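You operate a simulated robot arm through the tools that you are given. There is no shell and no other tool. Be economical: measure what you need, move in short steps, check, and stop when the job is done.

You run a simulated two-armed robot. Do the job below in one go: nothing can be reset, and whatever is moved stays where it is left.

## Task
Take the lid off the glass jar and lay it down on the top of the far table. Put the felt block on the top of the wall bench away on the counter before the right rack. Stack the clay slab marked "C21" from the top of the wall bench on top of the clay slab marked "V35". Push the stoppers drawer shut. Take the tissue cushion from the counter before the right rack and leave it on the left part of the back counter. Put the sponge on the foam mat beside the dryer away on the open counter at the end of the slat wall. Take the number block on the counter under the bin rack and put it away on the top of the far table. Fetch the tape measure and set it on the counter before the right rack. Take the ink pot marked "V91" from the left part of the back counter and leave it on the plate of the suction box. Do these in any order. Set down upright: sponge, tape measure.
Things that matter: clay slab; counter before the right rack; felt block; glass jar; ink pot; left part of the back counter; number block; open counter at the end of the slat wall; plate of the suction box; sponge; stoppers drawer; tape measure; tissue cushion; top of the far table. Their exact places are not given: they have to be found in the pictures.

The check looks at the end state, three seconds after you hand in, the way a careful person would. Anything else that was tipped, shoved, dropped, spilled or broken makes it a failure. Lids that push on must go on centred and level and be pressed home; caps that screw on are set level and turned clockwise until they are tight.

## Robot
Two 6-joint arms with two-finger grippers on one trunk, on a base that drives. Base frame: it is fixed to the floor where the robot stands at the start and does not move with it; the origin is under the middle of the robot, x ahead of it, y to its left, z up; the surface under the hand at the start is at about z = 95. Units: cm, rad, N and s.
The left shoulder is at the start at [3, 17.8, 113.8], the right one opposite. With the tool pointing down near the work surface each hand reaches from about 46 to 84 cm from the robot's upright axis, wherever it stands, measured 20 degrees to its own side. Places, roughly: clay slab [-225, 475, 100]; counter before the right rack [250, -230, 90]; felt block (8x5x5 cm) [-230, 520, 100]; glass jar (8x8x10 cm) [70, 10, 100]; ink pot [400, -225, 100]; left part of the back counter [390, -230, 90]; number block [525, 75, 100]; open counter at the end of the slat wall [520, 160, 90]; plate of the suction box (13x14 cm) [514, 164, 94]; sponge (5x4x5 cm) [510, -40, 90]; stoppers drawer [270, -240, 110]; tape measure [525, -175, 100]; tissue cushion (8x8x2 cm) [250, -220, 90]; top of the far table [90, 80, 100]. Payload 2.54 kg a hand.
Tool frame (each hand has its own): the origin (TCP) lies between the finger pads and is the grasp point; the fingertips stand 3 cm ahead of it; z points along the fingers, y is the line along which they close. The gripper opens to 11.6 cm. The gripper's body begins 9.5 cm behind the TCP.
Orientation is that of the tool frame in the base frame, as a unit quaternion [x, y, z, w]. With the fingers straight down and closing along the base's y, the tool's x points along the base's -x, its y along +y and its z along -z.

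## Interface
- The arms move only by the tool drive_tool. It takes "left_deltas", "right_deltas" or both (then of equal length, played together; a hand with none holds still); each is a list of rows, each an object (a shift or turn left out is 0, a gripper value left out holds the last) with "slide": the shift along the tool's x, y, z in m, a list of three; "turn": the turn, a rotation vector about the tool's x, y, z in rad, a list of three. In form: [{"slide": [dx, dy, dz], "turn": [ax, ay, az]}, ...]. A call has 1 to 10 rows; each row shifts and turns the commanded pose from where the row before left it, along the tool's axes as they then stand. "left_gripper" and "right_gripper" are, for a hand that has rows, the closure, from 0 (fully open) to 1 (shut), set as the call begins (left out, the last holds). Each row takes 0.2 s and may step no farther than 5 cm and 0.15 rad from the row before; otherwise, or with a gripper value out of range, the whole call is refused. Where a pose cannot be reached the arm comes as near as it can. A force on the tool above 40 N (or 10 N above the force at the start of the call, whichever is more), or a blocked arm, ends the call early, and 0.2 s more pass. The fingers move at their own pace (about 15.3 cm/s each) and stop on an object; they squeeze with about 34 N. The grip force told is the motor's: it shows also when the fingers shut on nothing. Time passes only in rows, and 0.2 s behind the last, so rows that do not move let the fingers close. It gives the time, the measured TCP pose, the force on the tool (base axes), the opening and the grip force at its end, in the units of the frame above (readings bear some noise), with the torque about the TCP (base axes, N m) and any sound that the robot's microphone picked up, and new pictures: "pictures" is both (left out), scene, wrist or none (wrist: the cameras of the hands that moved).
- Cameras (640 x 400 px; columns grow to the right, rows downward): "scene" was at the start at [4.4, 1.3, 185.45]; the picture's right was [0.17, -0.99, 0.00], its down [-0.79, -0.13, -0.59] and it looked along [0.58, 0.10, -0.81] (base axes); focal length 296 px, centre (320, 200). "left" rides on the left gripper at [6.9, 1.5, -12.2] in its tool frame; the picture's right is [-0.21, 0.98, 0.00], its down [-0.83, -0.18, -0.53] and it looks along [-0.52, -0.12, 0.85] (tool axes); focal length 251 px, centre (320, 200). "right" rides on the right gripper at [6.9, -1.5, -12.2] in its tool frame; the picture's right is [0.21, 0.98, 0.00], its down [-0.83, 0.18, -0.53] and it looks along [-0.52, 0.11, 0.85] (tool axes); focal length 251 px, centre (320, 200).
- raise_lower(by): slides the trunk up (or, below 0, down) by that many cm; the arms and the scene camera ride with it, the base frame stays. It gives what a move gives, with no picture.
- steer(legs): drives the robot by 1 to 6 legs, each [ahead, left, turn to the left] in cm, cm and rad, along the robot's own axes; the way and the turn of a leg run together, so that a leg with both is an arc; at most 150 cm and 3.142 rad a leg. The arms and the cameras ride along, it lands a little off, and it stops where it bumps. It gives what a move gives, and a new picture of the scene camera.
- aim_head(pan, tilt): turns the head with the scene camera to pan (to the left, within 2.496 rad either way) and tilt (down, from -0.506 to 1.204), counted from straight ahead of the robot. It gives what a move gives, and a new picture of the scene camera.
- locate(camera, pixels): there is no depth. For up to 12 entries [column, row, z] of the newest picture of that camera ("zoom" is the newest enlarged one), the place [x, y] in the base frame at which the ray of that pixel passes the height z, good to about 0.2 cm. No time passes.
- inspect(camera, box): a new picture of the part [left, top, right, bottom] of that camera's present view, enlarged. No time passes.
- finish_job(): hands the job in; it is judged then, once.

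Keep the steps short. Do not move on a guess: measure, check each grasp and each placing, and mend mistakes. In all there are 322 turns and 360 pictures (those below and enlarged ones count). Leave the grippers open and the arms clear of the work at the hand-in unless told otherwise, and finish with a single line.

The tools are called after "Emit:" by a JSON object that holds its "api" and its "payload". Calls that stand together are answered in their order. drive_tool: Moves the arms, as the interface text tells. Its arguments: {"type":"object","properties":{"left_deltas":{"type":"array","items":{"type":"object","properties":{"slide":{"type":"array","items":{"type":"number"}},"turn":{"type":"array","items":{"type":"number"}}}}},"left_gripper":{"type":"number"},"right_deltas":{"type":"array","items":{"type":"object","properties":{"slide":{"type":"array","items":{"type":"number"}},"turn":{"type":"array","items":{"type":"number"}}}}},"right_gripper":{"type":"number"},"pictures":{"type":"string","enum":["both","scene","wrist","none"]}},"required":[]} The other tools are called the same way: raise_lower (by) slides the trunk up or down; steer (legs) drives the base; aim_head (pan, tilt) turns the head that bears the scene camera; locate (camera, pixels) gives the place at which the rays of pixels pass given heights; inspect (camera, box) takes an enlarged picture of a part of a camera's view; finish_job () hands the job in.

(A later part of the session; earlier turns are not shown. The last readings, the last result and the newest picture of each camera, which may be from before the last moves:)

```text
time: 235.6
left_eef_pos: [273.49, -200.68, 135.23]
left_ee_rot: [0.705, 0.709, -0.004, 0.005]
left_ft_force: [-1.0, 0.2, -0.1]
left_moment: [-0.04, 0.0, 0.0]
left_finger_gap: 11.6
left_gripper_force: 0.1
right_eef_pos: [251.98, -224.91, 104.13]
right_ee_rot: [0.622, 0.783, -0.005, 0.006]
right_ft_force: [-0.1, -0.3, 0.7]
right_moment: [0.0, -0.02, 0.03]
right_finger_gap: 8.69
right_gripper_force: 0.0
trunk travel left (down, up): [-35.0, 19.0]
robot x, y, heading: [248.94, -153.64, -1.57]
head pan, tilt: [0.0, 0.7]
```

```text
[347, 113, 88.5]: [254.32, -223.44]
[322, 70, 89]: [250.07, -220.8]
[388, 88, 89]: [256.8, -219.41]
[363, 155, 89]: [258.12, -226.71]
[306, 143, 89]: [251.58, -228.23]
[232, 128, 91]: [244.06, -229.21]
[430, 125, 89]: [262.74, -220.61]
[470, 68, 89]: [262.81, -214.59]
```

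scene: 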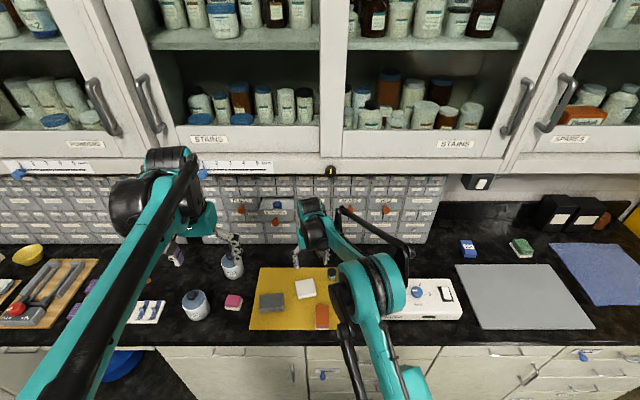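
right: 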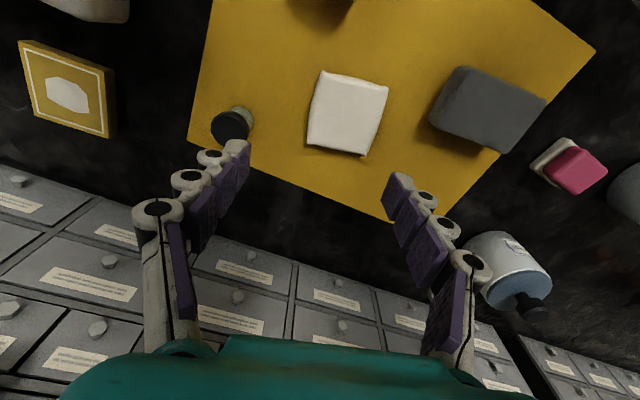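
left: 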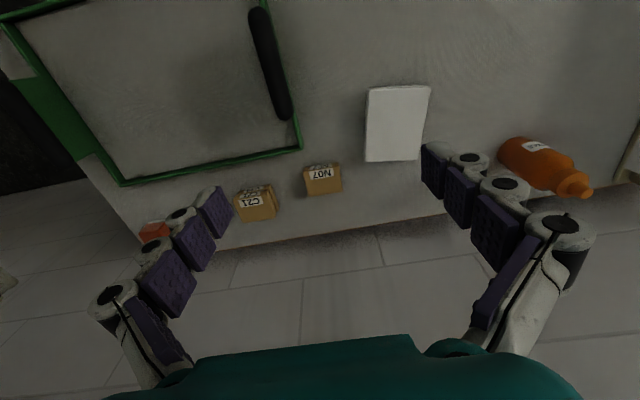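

Emit:
{"api": "drive_tool", "payload": {"right_deltas": [{"slide": [0.006, 0.023, 0.02]}, {"slide": [0, 0, 0.04]}, {"slide": [0, 0, 0.04]}, {"slide": [0, 0, 0.03]}, {}], "pictures": "wrist"}}

```text
time: 236.8
left_eef_pos: [273.43, -200.73, 135.32]
left_ee_rot: [0.706, 0.709, -0.004, 0.004]
left_ft_force: [0.0, 0.4, 0.2]
left_moment: [0.01, 0.01, -0.01]
left_finger_gap: 11.59
left_gripper_force: 0.2
right_eef_pos: [254.12, -223.87, 91.0]
right_ee_rot: [0.622, 0.783, -0.004, 0.005]
right_ft_force: [0.4, 0.5, -0.4]
right_moment: [0.02, 0.0, -0.01]
right_finger_gap: 8.71
right_gripper_force: 0.1
trunk travel left (down, up): [-35.0, 19.0]
robot x, y, heading: [249.08, -153.51, -1.57]
head pan, tilt: [0.0, 0.7]
```

right: 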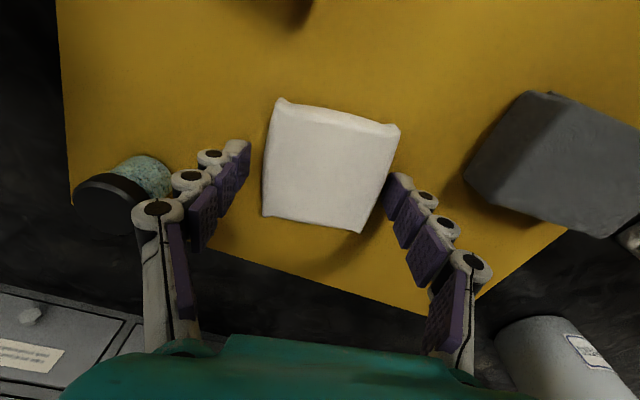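

Emit:
{"api": "drive_tool", "payload": {"right_deltas": [{}, {}, {}], "right_gripper": 1, "pictures": "wrist"}}

```text
time: 237.6
left_eef_pos: [273.55, -200.82, 135.27]
left_ee_rot: [0.706, 0.709, -0.003, 0.004]
left_ft_force: [0.3, 0.1, 0.1]
left_moment: [-0.04, 0.02, -0.04]
left_finger_gap: 11.62
left_gripper_force: 0.1
right_eef_pos: [254.03, -224.0, 91.08]
right_ee_rot: [0.622, 0.783, -0.005, 0.005]
right_ft_force: [0.7, -0.8, 0.7]
right_moment: [-0.04, -0.01, 0.02]
right_finger_gap: 7.31
right_gripper_force: 34.1
trunk travel left (down, up): [-35.0, 19.0]
robot x, y, heading: [249.26, -153.73, -1.571]
head pan, tilt: [0.0, 0.7]
```

right: 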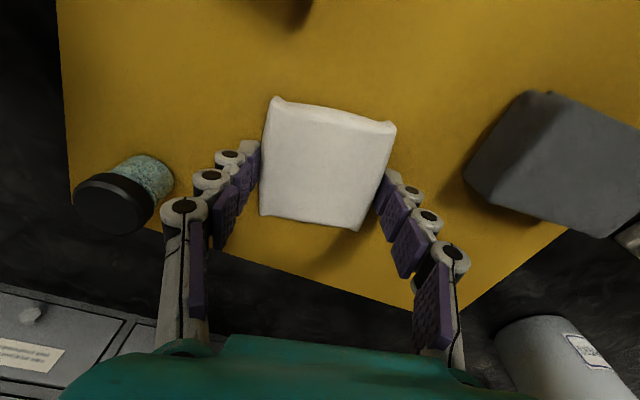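

Gripped (7.31). Lift and pull back.

Emit:
{"api": "drive_tool", "payload": {"right_deltas": [{"slide": [0, 0, -0.03]}, {"slide": [0, 0, -0.04]}, {"slide": [0.02, 0, -0.04]}, {"slide": [0.03, 0, -0.035]}, {"slide": [0.03, -0.01, -0.035]}, {"slide": [0.03, -0.01, -0.03]}, {"slide": [0.03, -0.03, -0.02]}, {"slide": [0.02, -0.04, -0.02]}, {"slide": [0.02, -0.04, -0.02]}], "pictures": "both"}}

```text
time: 239.6
left_eef_pos: [273.3, -200.64, 135.34]
left_ee_rot: [0.706, 0.708, -0.004, 0.004]
left_ft_force: [-0.8, 0.9, -0.9]
left_moment: [-0.04, -0.01, -0.02]
left_finger_gap: 11.59
left_gripper_force: 0.0
right_eef_pos: [237.22, -208.64, 117.63]
right_ee_rot: [0.622, 0.783, -0.004, 0.007]
right_ft_force: [-0.4, 0.6, 0.3]
right_moment: [-0.01, -0.02, 0.01]
right_finger_gap: 7.3
right_gripper_force: 34.3
trunk travel left (down, up): [-35.0, 19.0]
robot x, y, heading: [248.64, -153.95, -1.571]
head pan, tilt: [0.0, 0.7]
```

scene: 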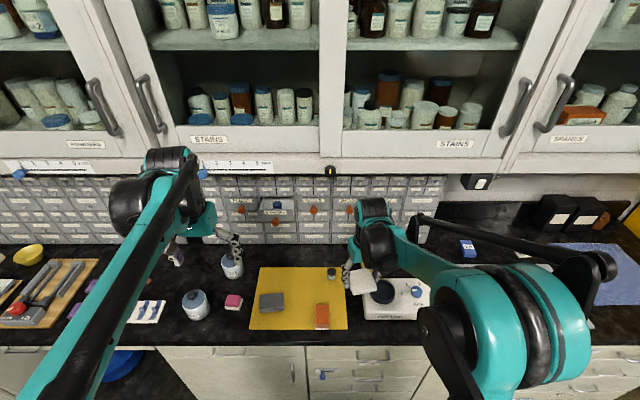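
right: 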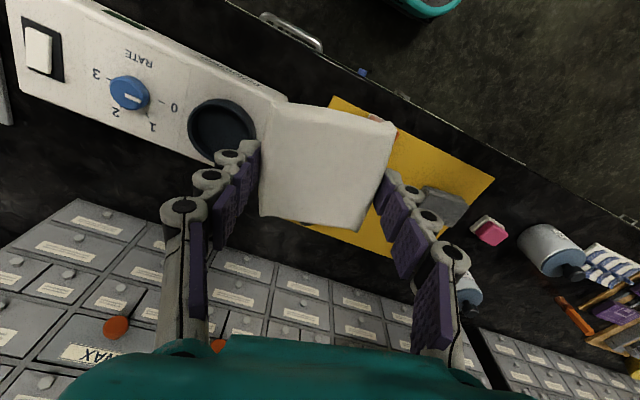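

Cushion safe. Now the drawer: turn the left hand to point forward (fingers shut), at x≈265.5.

Emit:
{"api": "drive_tool", "payload": {"left_deltas": [{"slide": [0, -0.008, 0], "turn": [0, -0.15, 0]}, {"slide": [0, -0.008, 0], "turn": [0, -0.15, 0]}, {"slide": [0, -0.008, 0], "turn": [0, -0.15, 0]}, {"slide": [0, -0.008, 0], "turn": [0, -0.15, 0]}, {"slide": [0, -0.008, 0], "turn": [0, -0.15, 0]}, {"slide": [0, -0.008, 0], "turn": [0, -0.15, 0]}, {"slide": [0, -0.008, 0], "turn": [0, -0.15, 0]}, {"slide": [0, -0.008, 0], "turn": [0, -0.15, 0]}, {"slide": [0, -0.008, 0], "turn": [0, -0.15, 0]}, {"turn": [0, -0.15, 0]}], "left_gripper": 1, "pictures": "both"}}

```text
time: 241.8
left_eef_pos: [266.24, -201.04, 135.17]
left_ee_rot: [0.513, 0.516, -0.484, 0.486]
left_ft_force: [0.1, -0.6, 0.0]
left_moment: [0.0, -0.01, 0.05]
left_finger_gap: 0.0
left_gripper_force: 28.3
right_eef_pos: [237.28, -209.06, 117.47]
right_ee_rot: [0.622, 0.783, -0.004, 0.005]
right_ft_force: [0.6, -0.2, 0.0]
right_moment: [0.08, 0.04, -0.02]
right_finger_gap: 7.3
right_gripper_force: 34.1
trunk travel left (down, up): [-35.0, 19.0]
robot x, y, heading: [248.77, -153.9, -1.572]
head pan, tilt: [0.0, 0.7]
```

scene: 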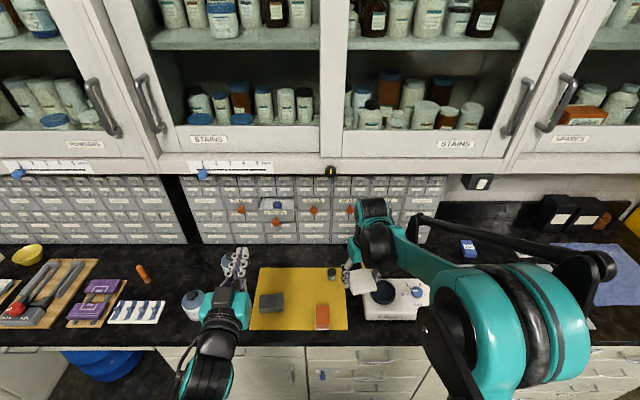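
left: 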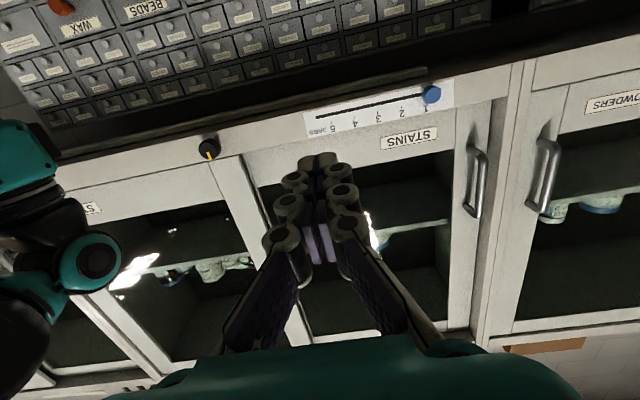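

Emit:
{"api": "drive_tool", "payload": {"left_deltas": [{"slide": [0.048, 0, 0]}, {"slide": [0.048, 0, 0]}, {"slide": [0.048, 0, 0]}, {"slide": [0.048, 0, 0]}, {"slide": [0.048, 0, 0]}, {}], "pictures": "both"}}

Emit:
{"api": "inspect", "payload": {"camera": "scene", "box": [180, 170, 340, 290]}}

```text
time: 243.2
left_eef_pos: [266.26, -200.85, 132.29]
left_ee_rot: [0.514, 0.517, -0.482, 0.486]
left_ft_force: [0.3, 0.1, 0.1]
left_moment: [0.0, 0.0, -0.01]
left_finger_gap: 0.0
left_gripper_force: 29.2
left hand out of reach, approached as far as the arm can: row 1, 2, 3, 4, 5
right_eef_pos: [237.24, -208.83, 117.64]
right_ee_rot: [0.622, 0.783, -0.005, 0.005]
right_ft_force: [-0.5, 0.1, -1.0]
right_moment: [-0.01, -0.02, 0.01]
right_finger_gap: 7.32
right_gripper_force: 33.9
trunk travel left (down, up): [-35.0, 19.0]
robot x, y, heading: [248.62, -153.67, -1.569]
head pan, tilt: [0.0, 0.7]
```

scene: 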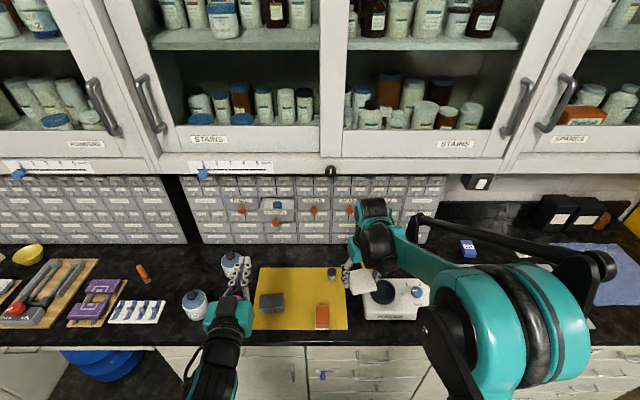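
left: 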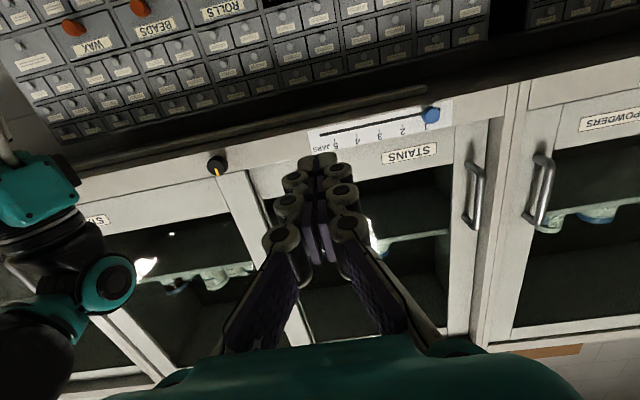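

```text
3.33 times, centred on (260, 230) of scene
```

zoom: 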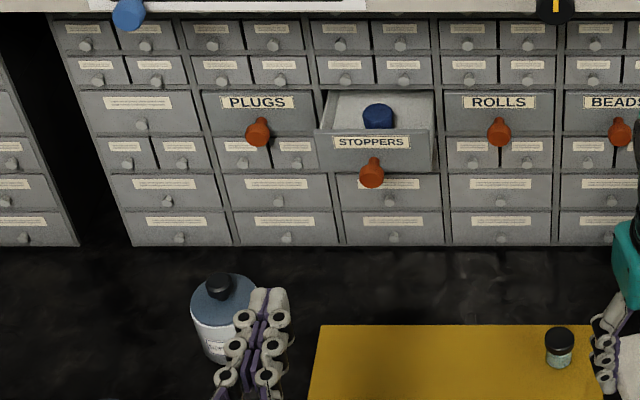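

Too near my body to go lower; go forward 14 cm first, then lower.

Emit:
{"api": "drive_tool", "payload": {"left_deltas": [{"slide": [0, 0, 0.047]}, {"slide": [0, 0, 0.047]}, {"slide": [0, 0, 0.046]}, {"slide": [0.04, 0, 0.0]}, {"slide": [0.04, 0, 0]}, {"slide": [0.04, 0, 0]}, {"slide": [0.04, 0, 0]}, {"slide": [0.04, 0, 0]}, {}], "pictures": "wrist"}}

Emit:
{"api": "inspect", "payload": {"camera": "scene", "box": [180, 170, 340, 290]}}

```text
time: 245.2
left_eef_pos: [265.7, -220.87, 124.42]
left_ee_rot: [0.513, 0.516, -0.483, 0.486]
left_ft_force: [0.3, 0.9, -0.2]
left_moment: [-0.02, -0.01, 0.01]
left_finger_gap: 0.02
left_gripper_force: 29.0
left hand out of reach, approached as far as the arm can: row 4, 5, 6, 7, 8
right_eef_pos: [237.42, -208.71, 117.67]
right_ee_rot: [0.622, 0.783, -0.004, 0.006]
right_ft_force: [0.5, 0.5, -0.1]
right_moment: [-0.01, 0.01, -0.01]
right_finger_gap: 7.31
right_gripper_force: 33.8
trunk travel left (down, up): [-35.0, 19.0]
robot x, y, heading: [249.01, -153.76, -1.573]
head pan, tilt: [0.0, 0.7]
```

left: 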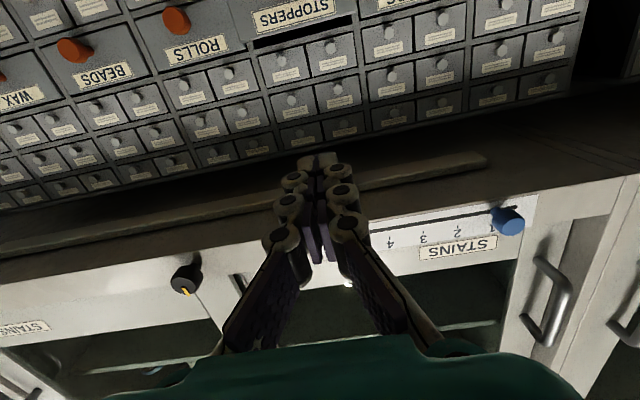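

```text
3.33 times, centred on (260, 230) of scene
```

zoom: 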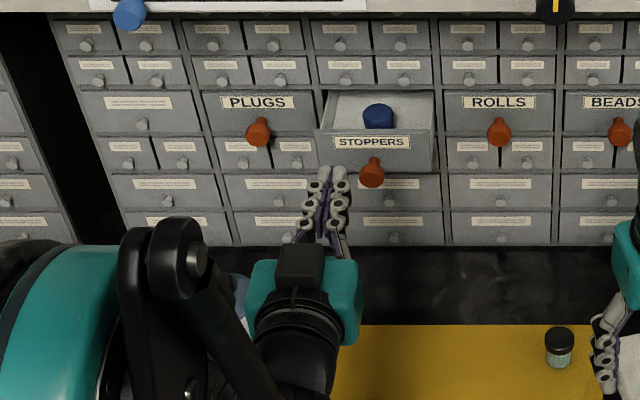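

Lower the trunk by 13.5 cm to bring the pointing hand to drawer height.

Emit:
{"api": "raise_lower", "payload": {"by": -13.5}}

Emit:
{"api": "drive_tool", "payload": {"left_deltas": [{}], "pictures": "both"}}

Emit:
{"api": "inspect", "payload": {"camera": "scene", "box": [180, 110, 340, 230]}}

```text
time: 246.8
left_eef_pos: [265.7, -220.83, 110.99]
left_ee_rot: [0.515, 0.516, -0.483, 0.484]
left_ft_force: [-0.1, -0.5, 0.0]
left_moment: [0.0, 0.0, 0.01]
left_finger_gap: 0.0
left_gripper_force: 28.9
right_eef_pos: [237.25, -208.73, 104.08]
right_ee_rot: [0.622, 0.783, -0.004, 0.005]
right_ft_force: [-0.2, -0.3, 0.4]
right_moment: [-0.01, -0.05, -0.03]
right_finger_gap: 7.3
right_gripper_force: 33.5
trunk travel left (down, up): [-21.5, 32.5]
robot x, y, heading: [249.2, -153.58, -1.573]
head pan, tilt: [0.0, 0.7]
```

```text
time: 247.2
left_eef_pos: [265.62, -220.91, 111.02]
left_ee_rot: [0.514, 0.517, -0.483, 0.486]
left_ft_force: [-0.4, 0.0, 0.1]
left_moment: [-0.02, -0.01, -0.01]
left_finger_gap: 0.0
left_gripper_force: 28.6
right_eef_pos: [237.27, -208.76, 104.18]
right_ee_rot: [0.621, 0.783, -0.005, 0.005]
right_ft_force: [-0.5, 0.0, 0.0]
right_moment: [-0.01, 0.0, 0.01]
right_finger_gap: 7.31
right_gripper_force: 34.3
trunk travel left (down, up): [-21.5, 32.5]
robot x, y, heading: [248.72, -154.21, -1.568]
head pan, tilt: [0.0, 0.7]
```

scene: 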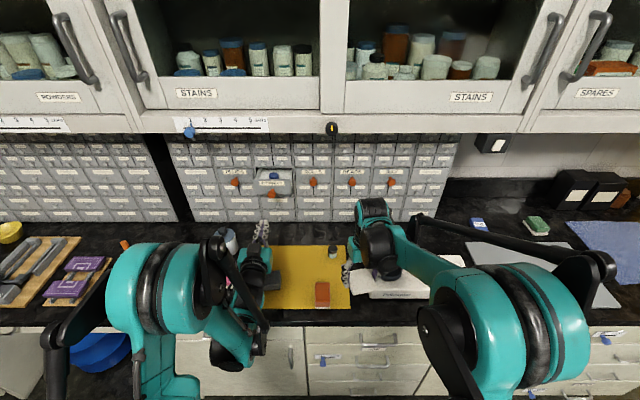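
left: 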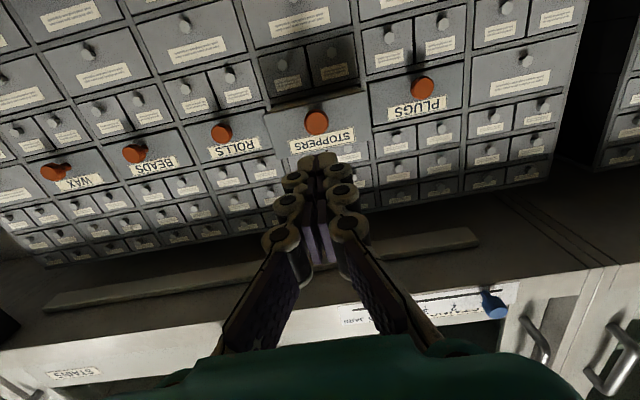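

```text
3.33 times, centred on (260, 170) of scene
```

zoom: 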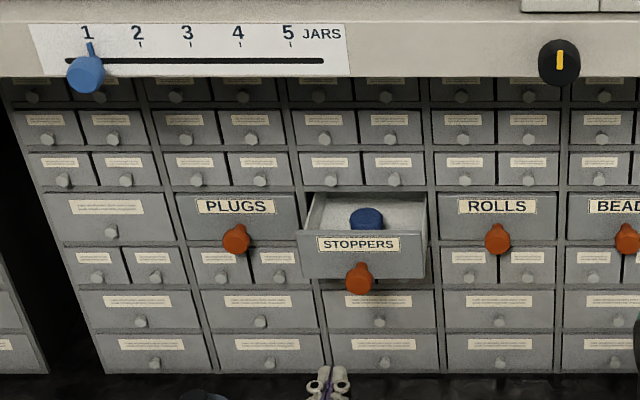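

The finger line points at the knob; raise 2.8 cm to push on the drawer face above the knob, then advance 10 cm.

Emit:
{"api": "drive_tool", "payload": {"left_deltas": [{"slide": [-0.028, 0, 0]}, {"slide": [-0.0015, 0, 0.03]}, {"slide": [-0.0015, 0, 0.03]}, {"slide": [-0.001, 0, 0.02]}, {}], "pictures": "wrist"}}

Emit:
{"api": "inspect", "payload": {"camera": "scene", "box": [200, 130, 340, 230]}}

```text
time: 248.4
left_eef_pos: [265.75, -228.98, 113.78]
left_ee_rot: [0.514, 0.517, -0.483, 0.485]
left_ft_force: [0.0, 0.2, -0.8]
left_moment: [0.05, -0.01, 0.03]
left_finger_gap: 0.0
left_gripper_force: 28.4
right_eef_pos: [237.34, -208.75, 104.23]
right_ee_rot: [0.622, 0.783, -0.005, 0.007]
right_ft_force: [-0.9, 0.1, -0.4]
right_moment: [-0.04, 0.03, -0.03]
right_finger_gap: 7.33
right_gripper_force: 33.9
trunk travel left (down, up): [-21.5, 32.5]
robot x, y, heading: [249.06, -153.99, -1.572]
head pan, tilt: [0.0, 0.7]
```

left: 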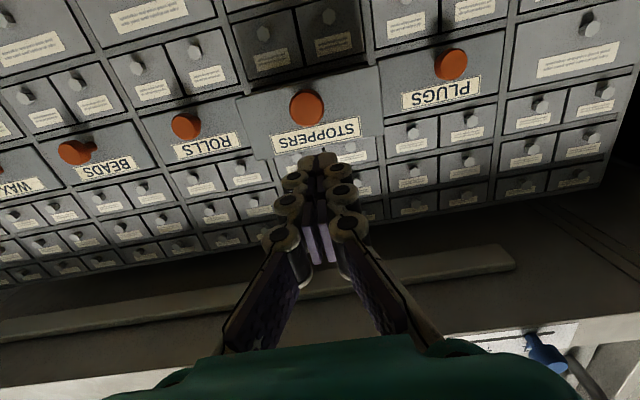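

```text
4.00 times, centred on (270, 180) of scene
```

zoom: 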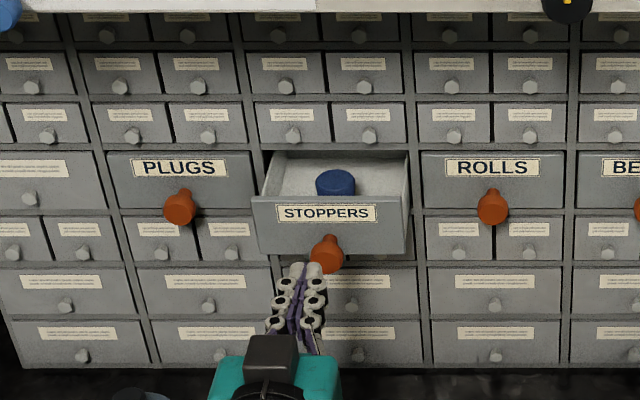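

Emit:
{"api": "drive_tool", "payload": {"left_deltas": [{"slide": [-0.0015, 0, 0.025]}, {"slide": [-0.0015, 0, 0.025]}, {"slide": [-0.0015, 0, 0.025]}, {}], "pictures": "wrist"}}

Emit:
{"api": "inspect", "payload": {"camera": "scene", "box": [200, 130, 340, 230]}}

```text
time: 249.4
left_eef_pos: [265.84, -236.77, 113.84]
left_ee_rot: [0.513, 0.516, -0.483, 0.487]
left_ft_force: [0.1, 0.2, -0.1]
left_moment: [-0.02, -0.01, -0.01]
left_finger_gap: 0.01
left_gripper_force: 28.4
right_eef_pos: [237.29, -208.66, 104.2]
right_ee_rot: [0.622, 0.783, -0.004, 0.006]
right_ft_force: [-0.4, 0.2, 0.1]
right_moment: [-0.03, -0.02, 0.03]
right_finger_gap: 7.3
right_gripper_force: 33.8
trunk travel left (down, up): [-21.5, 32.5]
robot x, y, heading: [248.93, -154.16, -1.569]
head pan, tilt: [0.0, 0.7]
```

left: 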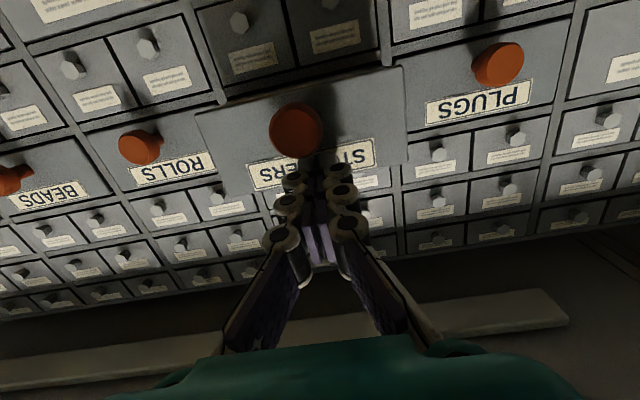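

```text
4.00 times, centred on (270, 180) of scene
```

zoom: 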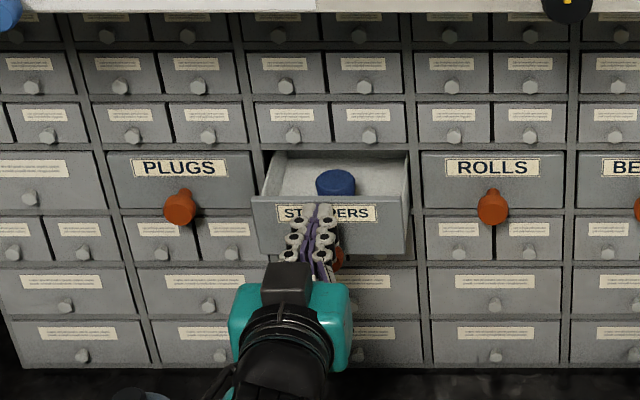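

About to touch the label area; push on.

Emit:
{"api": "drive_tool", "payload": {"left_deltas": [{"slide": [-0.001, 0, 0.015]}, {"slide": [-0.001, 0, 0.015]}, {"slide": [-0.001, 0, 0.015]}, {"slide": [-0.001, 0, 0.015]}, {}], "pictures": "none"}}

Emit:
{"api": "inspect", "payload": {"camera": "scene", "box": [200, 130, 340, 230]}}

```text
time: 250.6
left_eef_pos: [265.93, -242.55, 113.7]
left_ee_rot: [0.514, 0.516, -0.483, 0.485]
left_ft_force: [-0.4, 0.5, -0.1]
left_moment: [0.0, 0.0, -0.02]
left_finger_gap: 0.02
left_gripper_force: 28.5
right_eef_pos: [237.25, -208.73, 104.16]
right_ee_rot: [0.621, 0.783, -0.005, 0.005]
right_ft_force: [-0.8, -0.4, -0.3]
right_moment: [0.0, 0.01, 0.04]
right_finger_gap: 7.27
right_gripper_force: 33.6
trunk travel left (down, up): [-21.5, 32.5]
robot x, y, heading: [249.0, -153.89, -1.575]
head pan, tilt: [0.0, 0.7]
```

```text
4.00 times, centred on (270, 180) of scene
```

zoom: 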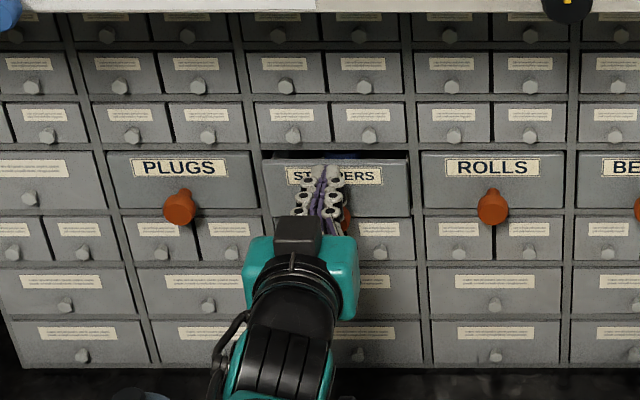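

Nearly shut; about 1 cm to go. Push further in small steps.

Emit:
{"api": "drive_tool", "payload": {"left_deltas": [{"slide": [-0.0005, 0, 0.007]}, {"slide": [-0.0005, 0, 0.005]}, {"slide": [0, 0, 0.004]}, {"slide": [0, 0, 0.004]}, {}], "pictures": "none"}}

Emit:
{"api": "inspect", "payload": {"camera": "scene", "box": [200, 130, 340, 230]}}

```text
time: 251.6
left_eef_pos: [265.82, -243.96, 113.57]
left_ee_rot: [0.515, 0.517, -0.483, 0.485]
left_ft_force: [0.5, 15.7, 1.0]
left_moment: [-0.15, 0.01, -0.01]
left_finger_gap: 0.6
left_gripper_force: 28.7
right_eef_pos: [237.34, -208.58, 104.25]
right_ee_rot: [0.621, 0.784, -0.004, 0.007]
right_ft_force: [-0.3, -0.1, 1.2]
right_moment: [0.01, 0.01, -0.02]
right_finger_gap: 7.3
right_gripper_force: 34.0
trunk travel left (down, up): [-21.5, 32.5]
robot x, y, heading: [248.65, -153.87, -1.568]
head pan, tilt: [0.0, 0.7]
stopped in row 4 (left hand): the force on the tool passed its limit at 45 N (the readings are from after the stop); the commanded pose is now the measured one
```

```text
4.00 times, centred on (270, 180) of scene
```

zoom: 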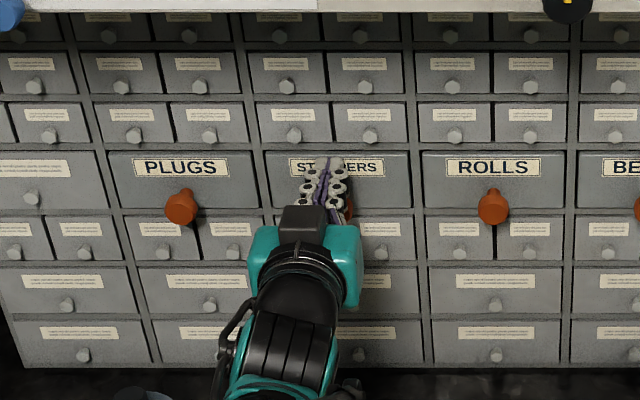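

Shut (45 N stop, face flush). Withdraw the left hand, raise the trunk.

Emit:
{"api": "drive_tool", "payload": {"left_deltas": [{"slide": [0, 0, -0.04]}, {"slide": [0, 0, -0.045]}, {"slide": [0, 0, -0.045]}, {"slide": [0, 0, -0.045]}, {"slide": [0, 0, -0.045]}, {}], "pictures": "none"}}

Emit:
{"api": "raise_lower", "payload": {"by": 13.5}}

Emit:
{"api": "drive_tool", "payload": {"left_deltas": [{"turn": [0, 0.15, 0]}, {"turn": [0, 0.15, 0]}, {"turn": [0, 0.15, 0]}, {"turn": [0, 0.15, 0]}, {"turn": [0, 0.15, 0]}, {"turn": [0, 0.15, 0]}, {"turn": [0, 0.15, 0]}, {"turn": [0, 0.15, 0]}, {"turn": [0, 0.15, 0]}, {"turn": [0, 0.15, 0]}], "right_deltas": [{"slide": [0.02, -0.03, -0.02]}, {"slide": [0.02, -0.03, -0.02]}, {"slide": [0.02, -0.02, -0.02]}, {}, {}, {}, {}, {}, {}, {}], "left_gripper": 0, "pictures": "scene"}}

Emit:
{"api": "inspect", "payload": {"camera": "scene", "box": [180, 170, 350, 340]}}

```text
time: 253.0
left_eef_pos: [265.32, -222.22, 114.7]
left_ee_rot: [0.514, 0.519, -0.481, 0.485]
left_ft_force: [0.4, -0.3, 0.0]
left_moment: [0.02, -0.01, 0.02]
left_finger_gap: 0.0
left_gripper_force: 28.3
right_eef_pos: [237.39, -208.73, 103.98]
right_ee_rot: [0.622, 0.783, -0.005, 0.006]
right_ft_force: [0.7, -0.3, -0.3]
right_moment: [0.04, 0.0, -0.01]
right_finger_gap: 7.3
right_gripper_force: 34.1
trunk travel left (down, up): [-21.5, 32.5]
robot x, y, heading: [249.02, -153.8, -1.57]
head pan, tilt: [0.0, 0.7]
```

```text
time: 254.6
left_eef_pos: [265.4, -222.04, 128.35]
left_ee_rot: [0.515, 0.518, -0.481, 0.484]
left_ft_force: [-0.1, 0.2, -0.1]
left_moment: [0.0, 0.01, 0.03]
left_finger_gap: 0.0
left_gripper_force: 28.6
right_eef_pos: [237.3, -208.81, 117.6]
right_ee_rot: [0.622, 0.783, -0.005, 0.005]
right_ft_force: [-0.2, 0.5, 0.2]
right_moment: [0.01, 0.02, -0.01]
right_finger_gap: 7.31
right_gripper_force: 34.1
trunk travel left (down, up): [-35.0, 19.0]
robot x, y, heading: [248.78, -154.1, -1.57]
head pan, tilt: [0.0, 0.7]
```

```text
time: 256.8
left_eef_pos: [265.35, -222.42, 128.12]
left_ee_rot: [0.705, 0.709, 0.0, 0.001]
left_ft_force: [0.4, -0.3, 0.6]
left_moment: [0.02, 0.01, 0.02]
left_finger_gap: 11.57
left_gripper_force: 0.1
right_eef_pos: [228.3, -204.73, 123.45]
right_ee_rot: [0.621, 0.784, -0.003, 0.006]
right_ft_force: [0.5, -0.5, -1.4]
right_moment: [0.05, 0.0, -0.01]
right_finger_gap: 7.29
right_gripper_force: 34.3
trunk travel left (down, up): [-35.0, 19.0]
robot x, y, heading: [248.78, -154.05, -1.571]
head pan, tilt: [0.0, 0.7]
```

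scene: 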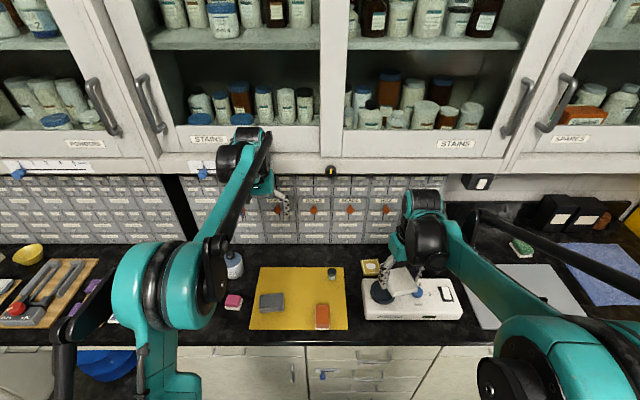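

```text
2.35 times, centred on (265, 255) of scene
```

zoom: 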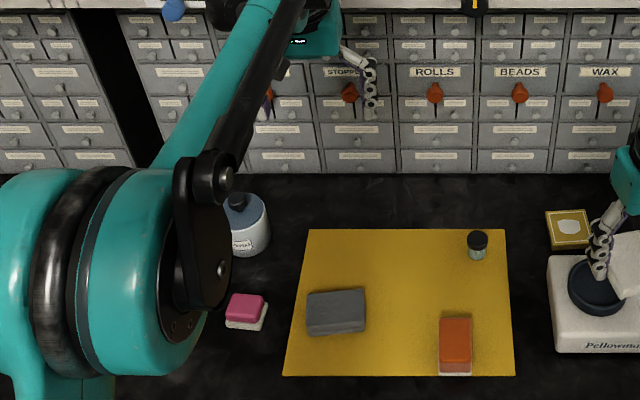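

Drawer shut, felt in place. Retract, back off 20 cm and strafe left 140 cm to the left part of the back counter.

Emit:
{"api": "drive_tool", "payload": {"left_deltas": [{"slide": [0.04, 0, -0.02]}, {"slide": [0.04, 0, -0.02]}, {"slide": [0.04, 0.01, -0.02]}, {"slide": [0.04, 0.02, -0.02]}, {"slide": [0.02, 0.03, 0]}, {}], "right_deltas": [{"slide": [0.02, -0.02, -0.02]}, {"slide": [0.02, -0.02, -0.02]}, {}, {}, {}, {}], "pictures": "none"}}

Emit:
{"api": "steer", "payload": {"legs": [[-22, 0, 0], [0, 138, 0]]}}

Emit:
{"api": "inspect", "payload": {"camera": "scene", "box": [160, 200, 480, 400]}}

```text
time: 258.2
left_eef_pos: [271.2, -203.92, 136.16]
left_ee_rot: [0.705, 0.709, -0.001, 0.001]
left_ft_force: [-0.1, -0.3, 0.0]
left_moment: [0.01, -0.02, 0.0]
left_finger_gap: 11.6
left_gripper_force: 0.1
right_eef_pos: [222.98, -201.69, 127.37]
right_ee_rot: [0.622, 0.783, -0.004, 0.005]
right_ft_force: [0.2, 0.1, -0.8]
right_moment: [-0.05, -0.02, -0.01]
right_finger_gap: 7.31
right_gripper_force: 33.8
trunk travel left (down, up): [-35.0, 19.0]
robot x, y, heading: [248.56, -153.8, -1.568]
head pan, tilt: [0.0, 0.7]
```

```text
time: 266.6
left_eef_pos: [413.99, -181.73, 136.12]
left_ee_rot: [0.704, 0.711, -0.002, 0.002]
left_ft_force: [0.1, 0.5, 0.3]
left_moment: [0.02, 0.02, 0.01]
left_finger_gap: 11.59
left_gripper_force: 0.0
right_eef_pos: [365.7, -179.61, 127.44]
right_ee_rot: [0.62, 0.785, -0.004, 0.006]
right_ft_force: [0.0, 0.3, 0.2]
right_moment: [-0.01, 0.02, 0.0]
right_finger_gap: 7.31
right_gripper_force: 34.1
trunk travel left (down, up): [-35.0, 19.0]
robot x, y, heading: [391.12, -131.76, -1.564]
head pan, tilt: [0.0, 0.7]
```

scene: 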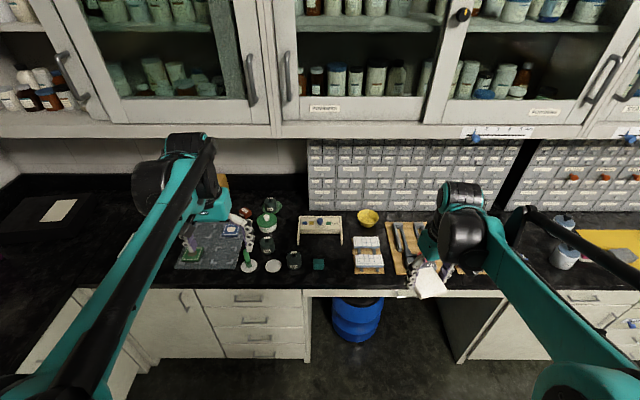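

```text
2.00 times, centred on (320, 300) of scene
```

zoom: 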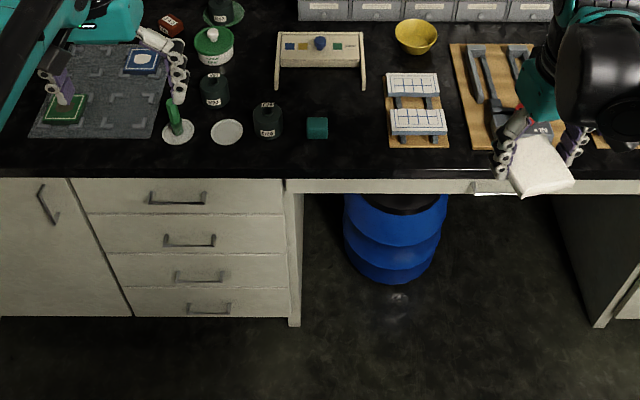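

Emit:
{"api": "inspect", "payload": {"camera": "scene", "box": [220, 190, 380, 300]}}

Emit:
{"api": "locate", "payload": {"camera": "scene", "pixels": [[295, 272, 87], [270, 257, 87], [318, 272, 87], [338, 266, 87], [340, 246, 87], [355, 275, 87], [320, 289, 87], [320, 205, 87], [245, 268, 87]]}}

```text
3.64 times, centred on (300, 245) of scene
```

zoom: 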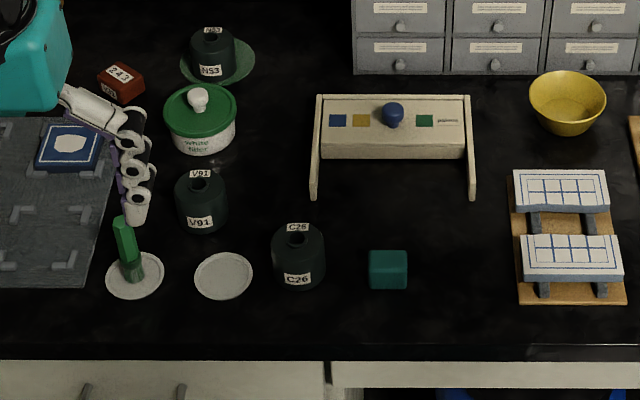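

```text
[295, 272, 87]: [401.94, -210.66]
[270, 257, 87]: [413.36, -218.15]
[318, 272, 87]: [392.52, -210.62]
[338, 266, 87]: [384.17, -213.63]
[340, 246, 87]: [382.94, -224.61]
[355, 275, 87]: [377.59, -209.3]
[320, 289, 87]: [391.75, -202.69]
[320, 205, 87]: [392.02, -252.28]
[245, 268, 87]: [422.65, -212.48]
```

V91 is at about (411,-221). The cushion goes between the teal cube and the white racks, at (382,-214.5), with the grip turned 90°. Drive 12 ahead and turn the right hand.

Emit:
{"api": "steer", "payload": {"legs": [[12, 0, 0]]}}

Emit:
{"api": "drive_tool", "payload": {"right_deltas": [{"turn": [0, 0, -0.1486]}, {"turn": [0, 0, -0.1486]}, {"turn": [0, 0, -0.1486]}, {"turn": [0, 0, -0.1486]}, {"turn": [0, 0, -0.1486]}, {"turn": [0, 0, -0.1486]}, {"turn": [0, 0, -0.1486]}, {"turn": [0, 0, -0.1486]}, {"turn": [0, 0, -0.1486]}, {}], "pictures": "none"}}

Emit:
{"api": "inspect", "payload": {"camera": "scene", "box": [220, 200, 400, 320]}}

```text
time: 267.8
left_eef_pos: [414.1, -193.63, 136.05]
left_ee_rot: [0.703, 0.712, -0.002, 0.002]
left_ft_force: [0.6, -0.1, -0.5]
left_moment: [0.03, -0.03, 0.0]
left_finger_gap: 11.6
left_gripper_force: 0.1
right_eef_pos: [365.95, -191.58, 127.46]
right_ee_rot: [0.619, 0.786, -0.003, 0.006]
right_ft_force: [0.0, -1.3, 0.1]
right_moment: [0.06, -0.01, -0.01]
right_finger_gap: 7.31
right_gripper_force: 34.1
trunk travel left (down, up): [-35.0, 19.0]
robot x, y, heading: [391.36, -143.65, -1.564]
head pan, tilt: [0.0, 0.7]
```

scene: 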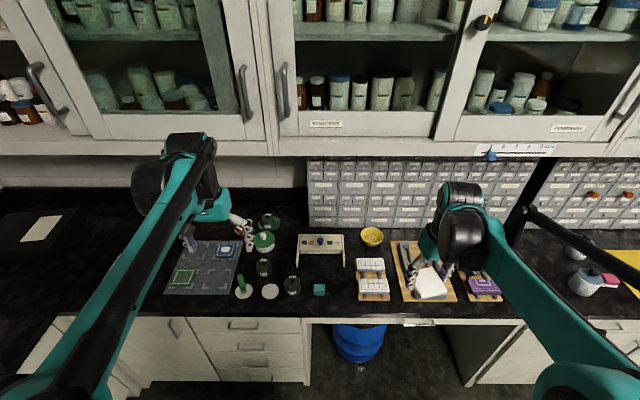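

```text
time: 270.0
left_eef_pos: [414.13, -193.5, 136.13]
left_ee_rot: [0.702, 0.712, -0.001, 0.001]
left_ft_force: [-0.1, 0.2, 0.0]
left_moment: [0.04, 0.0, 0.02]
left_finger_gap: 11.57
left_gripper_force: 0.0
right_eef_pos: [365.94, -191.61, 127.53]
right_ee_rot: [-0.002, 1.0, -0.007, 0.002]
right_ft_force: [-0.4, 0.5, 0.4]
right_moment: [0.01, 0.06, -0.01]
right_finger_gap: 7.32
right_gripper_force: 33.9
trunk travel left (down, up): [-35.0, 19.0]
robot x, y, heading: [391.47, -143.51, -1.562]
head pan, tilt: [0.0, 0.7]
```

```text
3.33 times, centred on (310, 260) of scene
```

zoom: 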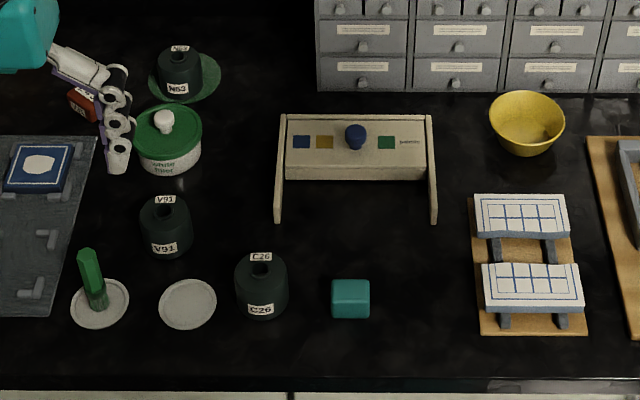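

Emit:
{"api": "locate", "payload": {"camera": "scene", "pixels": [[325, 294, 87], [356.5, 294, 87], [340, 280, 87], [340, 315, 87], [345, 265, 87], [262, 277, 87], [264, 262, 95], [276, 291, 87]]}}

```text
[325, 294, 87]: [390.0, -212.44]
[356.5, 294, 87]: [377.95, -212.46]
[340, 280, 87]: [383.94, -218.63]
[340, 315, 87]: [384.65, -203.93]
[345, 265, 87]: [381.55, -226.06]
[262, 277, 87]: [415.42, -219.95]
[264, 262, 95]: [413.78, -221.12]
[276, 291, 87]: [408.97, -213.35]
```

Emit:
{"api": "drive_tool", "payload": {"right_deltas": [{"slide": [-0.0259, -0.0327, 0]}, {"slide": [-0.0259, -0.0327, 0]}, {"slide": [-0.0259, -0.0327, 0]}, {"slide": [-0.0259, -0.0327, 0]}, {"slide": [-0.0259, -0.0327, 0]}, {"slide": [-0.0259, -0.0327, 0]}, {"slide": [-0.0257, -0.0327, 0.0]}, {"slide": [0, 0, 0.045]}, {"slide": [0, 0, 0.045]}, {}], "pictures": "both"}}

```text
time: 272.2
left_eef_pos: [414.16, -193.47, 136.11]
left_ee_rot: [0.702, 0.712, -0.002, 0.002]
left_ft_force: [0.1, 0.7, 0.1]
left_moment: [-0.01, 0.01, -0.01]
left_finger_gap: 11.61
left_gripper_force: 0.0
right_eef_pos: [384.19, -214.56, 118.93]
right_ee_rot: [-0.001, 1.0, -0.006, 0.002]
right_ft_force: [-0.2, 0.4, -0.7]
right_moment: [-0.01, 0.0, 0.03]
right_finger_gap: 7.28
right_gripper_force: 34.3
trunk travel left (down, up): [-35.0, 19.0]
robot x, y, heading: [391.42, -143.35, -1.563]
head pan, tilt: [0.0, 0.7]
```

scene: 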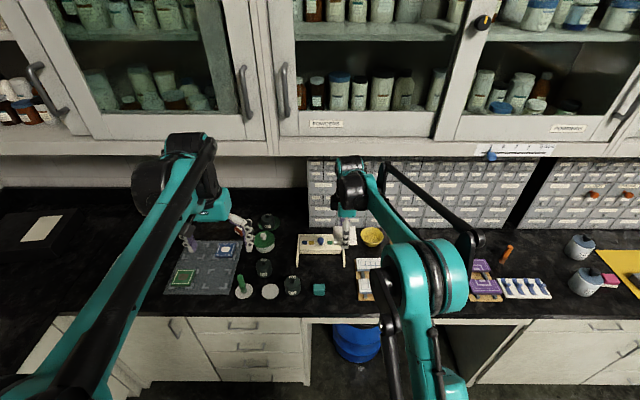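
right: 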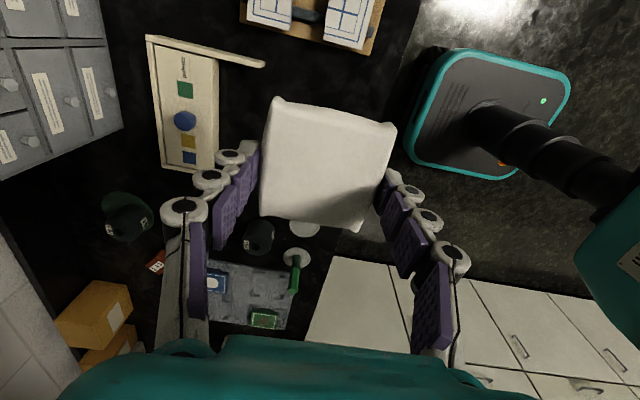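

Emit:
{"api": "drive_tool", "payload": {"right_deltas": [{"slide": [0, 0, 0.048]}, {"slide": [0, 0, 0.048]}, {"slide": [0, 0, 0.048]}, {"slide": [0, 0, 0.048]}, {"slide": [0, 0, 0.048]}, {}], "pictures": "both"}}

Emit:
{"api": "inspect", "payload": {"camera": "scene", "box": [270, 220, 400, 320]}}

```text
time: 273.6
left_eef_pos: [414.24, -193.4, 136.07]
left_ee_rot: [0.702, 0.712, -0.002, 0.001]
left_ft_force: [0.9, 0.0, 0.2]
left_moment: [-0.01, 0.03, 0.0]
left_finger_gap: 11.61
left_gripper_force: 0.0
right_eef_pos: [384.34, -215.05, 94.85]
right_ee_rot: [-0.002, 1.0, -0.007, 0.001]
right_ft_force: [-0.2, 0.5, -1.0]
right_moment: [0.03, -0.01, 0.02]
right_finger_gap: 7.29
right_gripper_force: 34.1
trunk travel left (down, up): [-35.0, 19.0]
robot x, y, heading: [391.04, -143.4, -1.558]
head pan, tilt: [0.0, 0.7]
```

scene: 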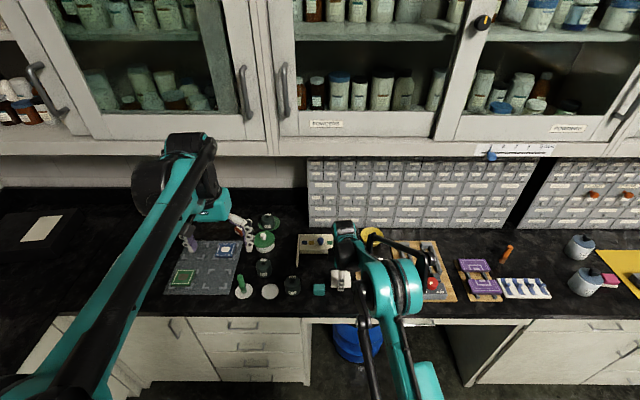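
right: 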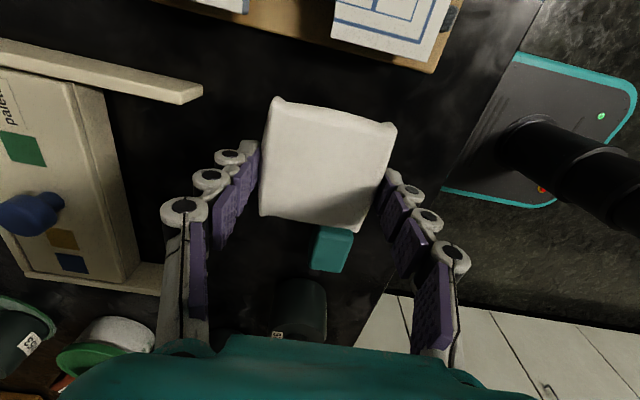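

```text
4.00 times, centred on (335, 270) of scene
```

zoom: 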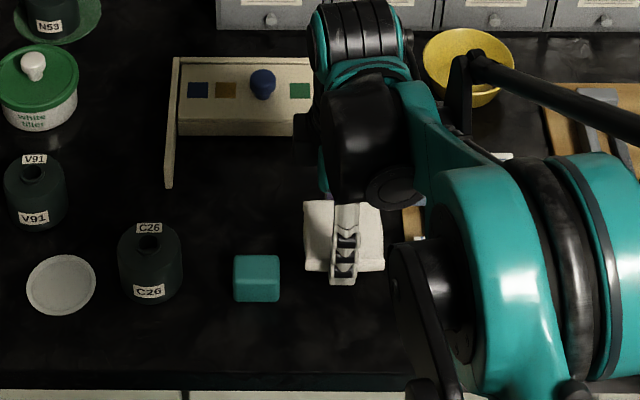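

Emit:
{"api": "drive_tool", "payload": {"right_deltas": [{"slide": [0, 0, 0.015]}, {"slide": [0, 0, 0.012]}, {"slide": [0, 0, 0.006]}, {"slide": [0, 0, 0.003]}, {}], "pictures": "none"}}

```text
time: 274.8
left_eef_pos: [414.21, -193.59, 136.15]
left_ee_rot: [0.702, 0.712, -0.001, 0.001]
left_ft_force: [0.6, 0.4, -0.8]
left_moment: [-0.01, 0.02, 0.0]
left_finger_gap: 11.62
left_gripper_force: 0.1
right_eef_pos: [384.23, -215.02, 91.2]
right_ee_rot: [-0.003, 1.0, -0.007, 0.001]
right_ft_force: [0.2, 1.0, 0.2]
right_moment: [-0.03, -0.04, -0.01]
right_finger_gap: 7.31
right_gripper_force: 33.9
trunk travel left (down, up): [-35.0, 19.0]
robot x, y, heading: [391.23, -143.4, -1.558]
head pan, tilt: [0.0, 0.7]
```

Emit:
{"api": "drive_tool", "payload": {"right_deltas": [{"slide": [0, 0, 0.003]}, {"slide": [0, 0, 0.002]}, {}], "pictures": "none"}}

```text
time: 275.6
left_eef_pos: [414.16, -193.39, 136.15]
left_ee_rot: [0.702, 0.712, -0.002, 0.001]
left_ft_force: [0.8, -0.9, 0.4]
left_moment: [-0.01, 0.03, -0.02]
left_finger_gap: 11.59
left_gripper_force: 0.0
right_eef_pos: [384.19, -215.09, 90.58]
right_ee_rot: [-0.002, 1.0, -0.007, 0.001]
right_ft_force: [0.4, 0.3, 2.4]
right_moment: [0.07, -0.1, 0.03]
right_finger_gap: 7.31
right_gripper_force: 33.9
trunk travel left (down, up): [-35.0, 19.0]
robot x, y, heading: [391.38, -144.0, -1.558]
head pan, tilt: [0.0, 0.7]
```

Emit:
{"api": "drive_tool", "payload": {"right_deltas": [{"slide": [0, 0, 0.002]}, {}], "pictures": "none"}}

Emit:
{"api": "drive_tool", "payload": {"right_deltas": [{}, {}, {"slide": [0, 0, -0.03]}, {"slide": [0, 0, -0.045]}, {"slide": [0, 0, -0.045]}, {"slide": [0, 0, -0.045]}, {"slide": [0, 0, -0.045]}, {"slide": [0.03, 0.03, -0.02]}, {"slide": [0.03, 0.03, -0.02]}], "right_gripper": 0.25, "pictures": "both"}}

Emit:
{"api": "inspect", "payload": {"camera": "scene", "box": [220, 200, 400, 320]}}

```text
time: 276.2
left_eef_pos: [414.03, -193.53, 136.16]
left_ee_rot: [0.702, 0.712, -0.002, 0.002]
left_ft_force: [0.0, 0.6, 0.3]
left_moment: [0.0, 0.0, -0.01]
left_finger_gap: 11.59
left_gripper_force: 0.0
right_eef_pos: [384.17, -214.97, 90.66]
right_ee_rot: [-0.002, 1.0, -0.008, 0.002]
right_ft_force: [-1.4, -6.0, 22.6]
right_moment: [0.71, -0.15, 0.05]
right_finger_gap: 7.3
right_gripper_force: 33.7
trunk travel left (down, up): [-35.0, 19.0]
robot x, y, heading: [391.12, -143.6, -1.558]
head pan, tilt: [0.0, 0.7]
```

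```text
time: 278.2
left_eef_pos: [414.17, -193.36, 136.33]
left_ee_rot: [0.703, 0.712, -0.002, 0.001]
left_ft_force: [-0.4, 0.2, 0.3]
left_moment: [-0.05, -0.02, 0.01]
left_finger_gap: 11.58
left_gripper_force: 0.0
right_eef_pos: [378.15, -208.3, 115.57]
right_ee_rot: [-0.002, 1.0, -0.007, 0.003]
right_ft_force: [-0.2, -0.2, 0.2]
right_moment: [-0.07, -0.03, 0.01]
right_finger_gap: 8.71
right_gripper_force: 0.1
trunk travel left (down, up): [-35.0, 19.0]
robot x, y, heading: [391.22, -143.64, -1.565]
head pan, tilt: [0.0, 0.7]
```

scene: 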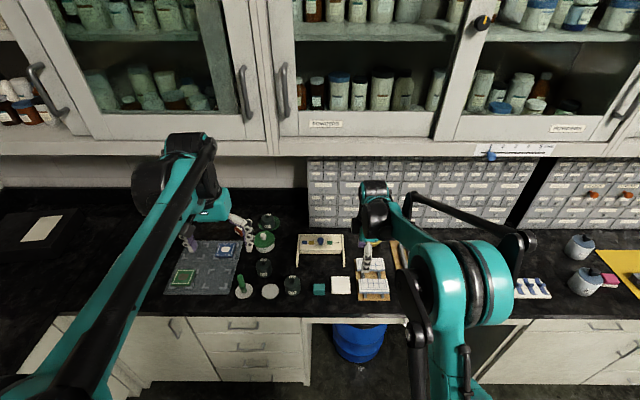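
right: 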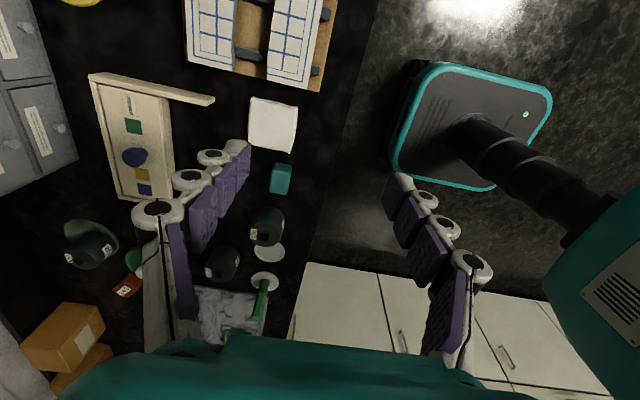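

```text
3.33 times, centred on (310, 260) of scene
```

zoom: 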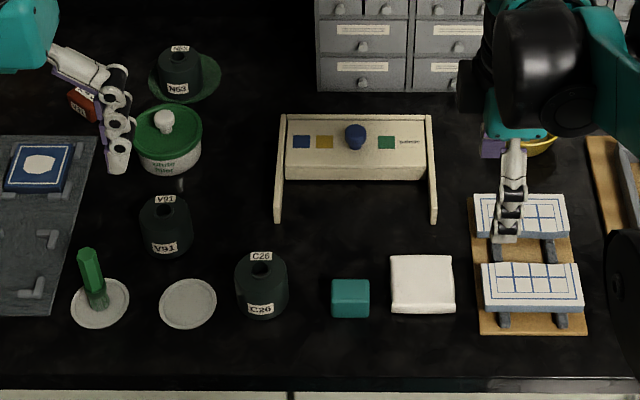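

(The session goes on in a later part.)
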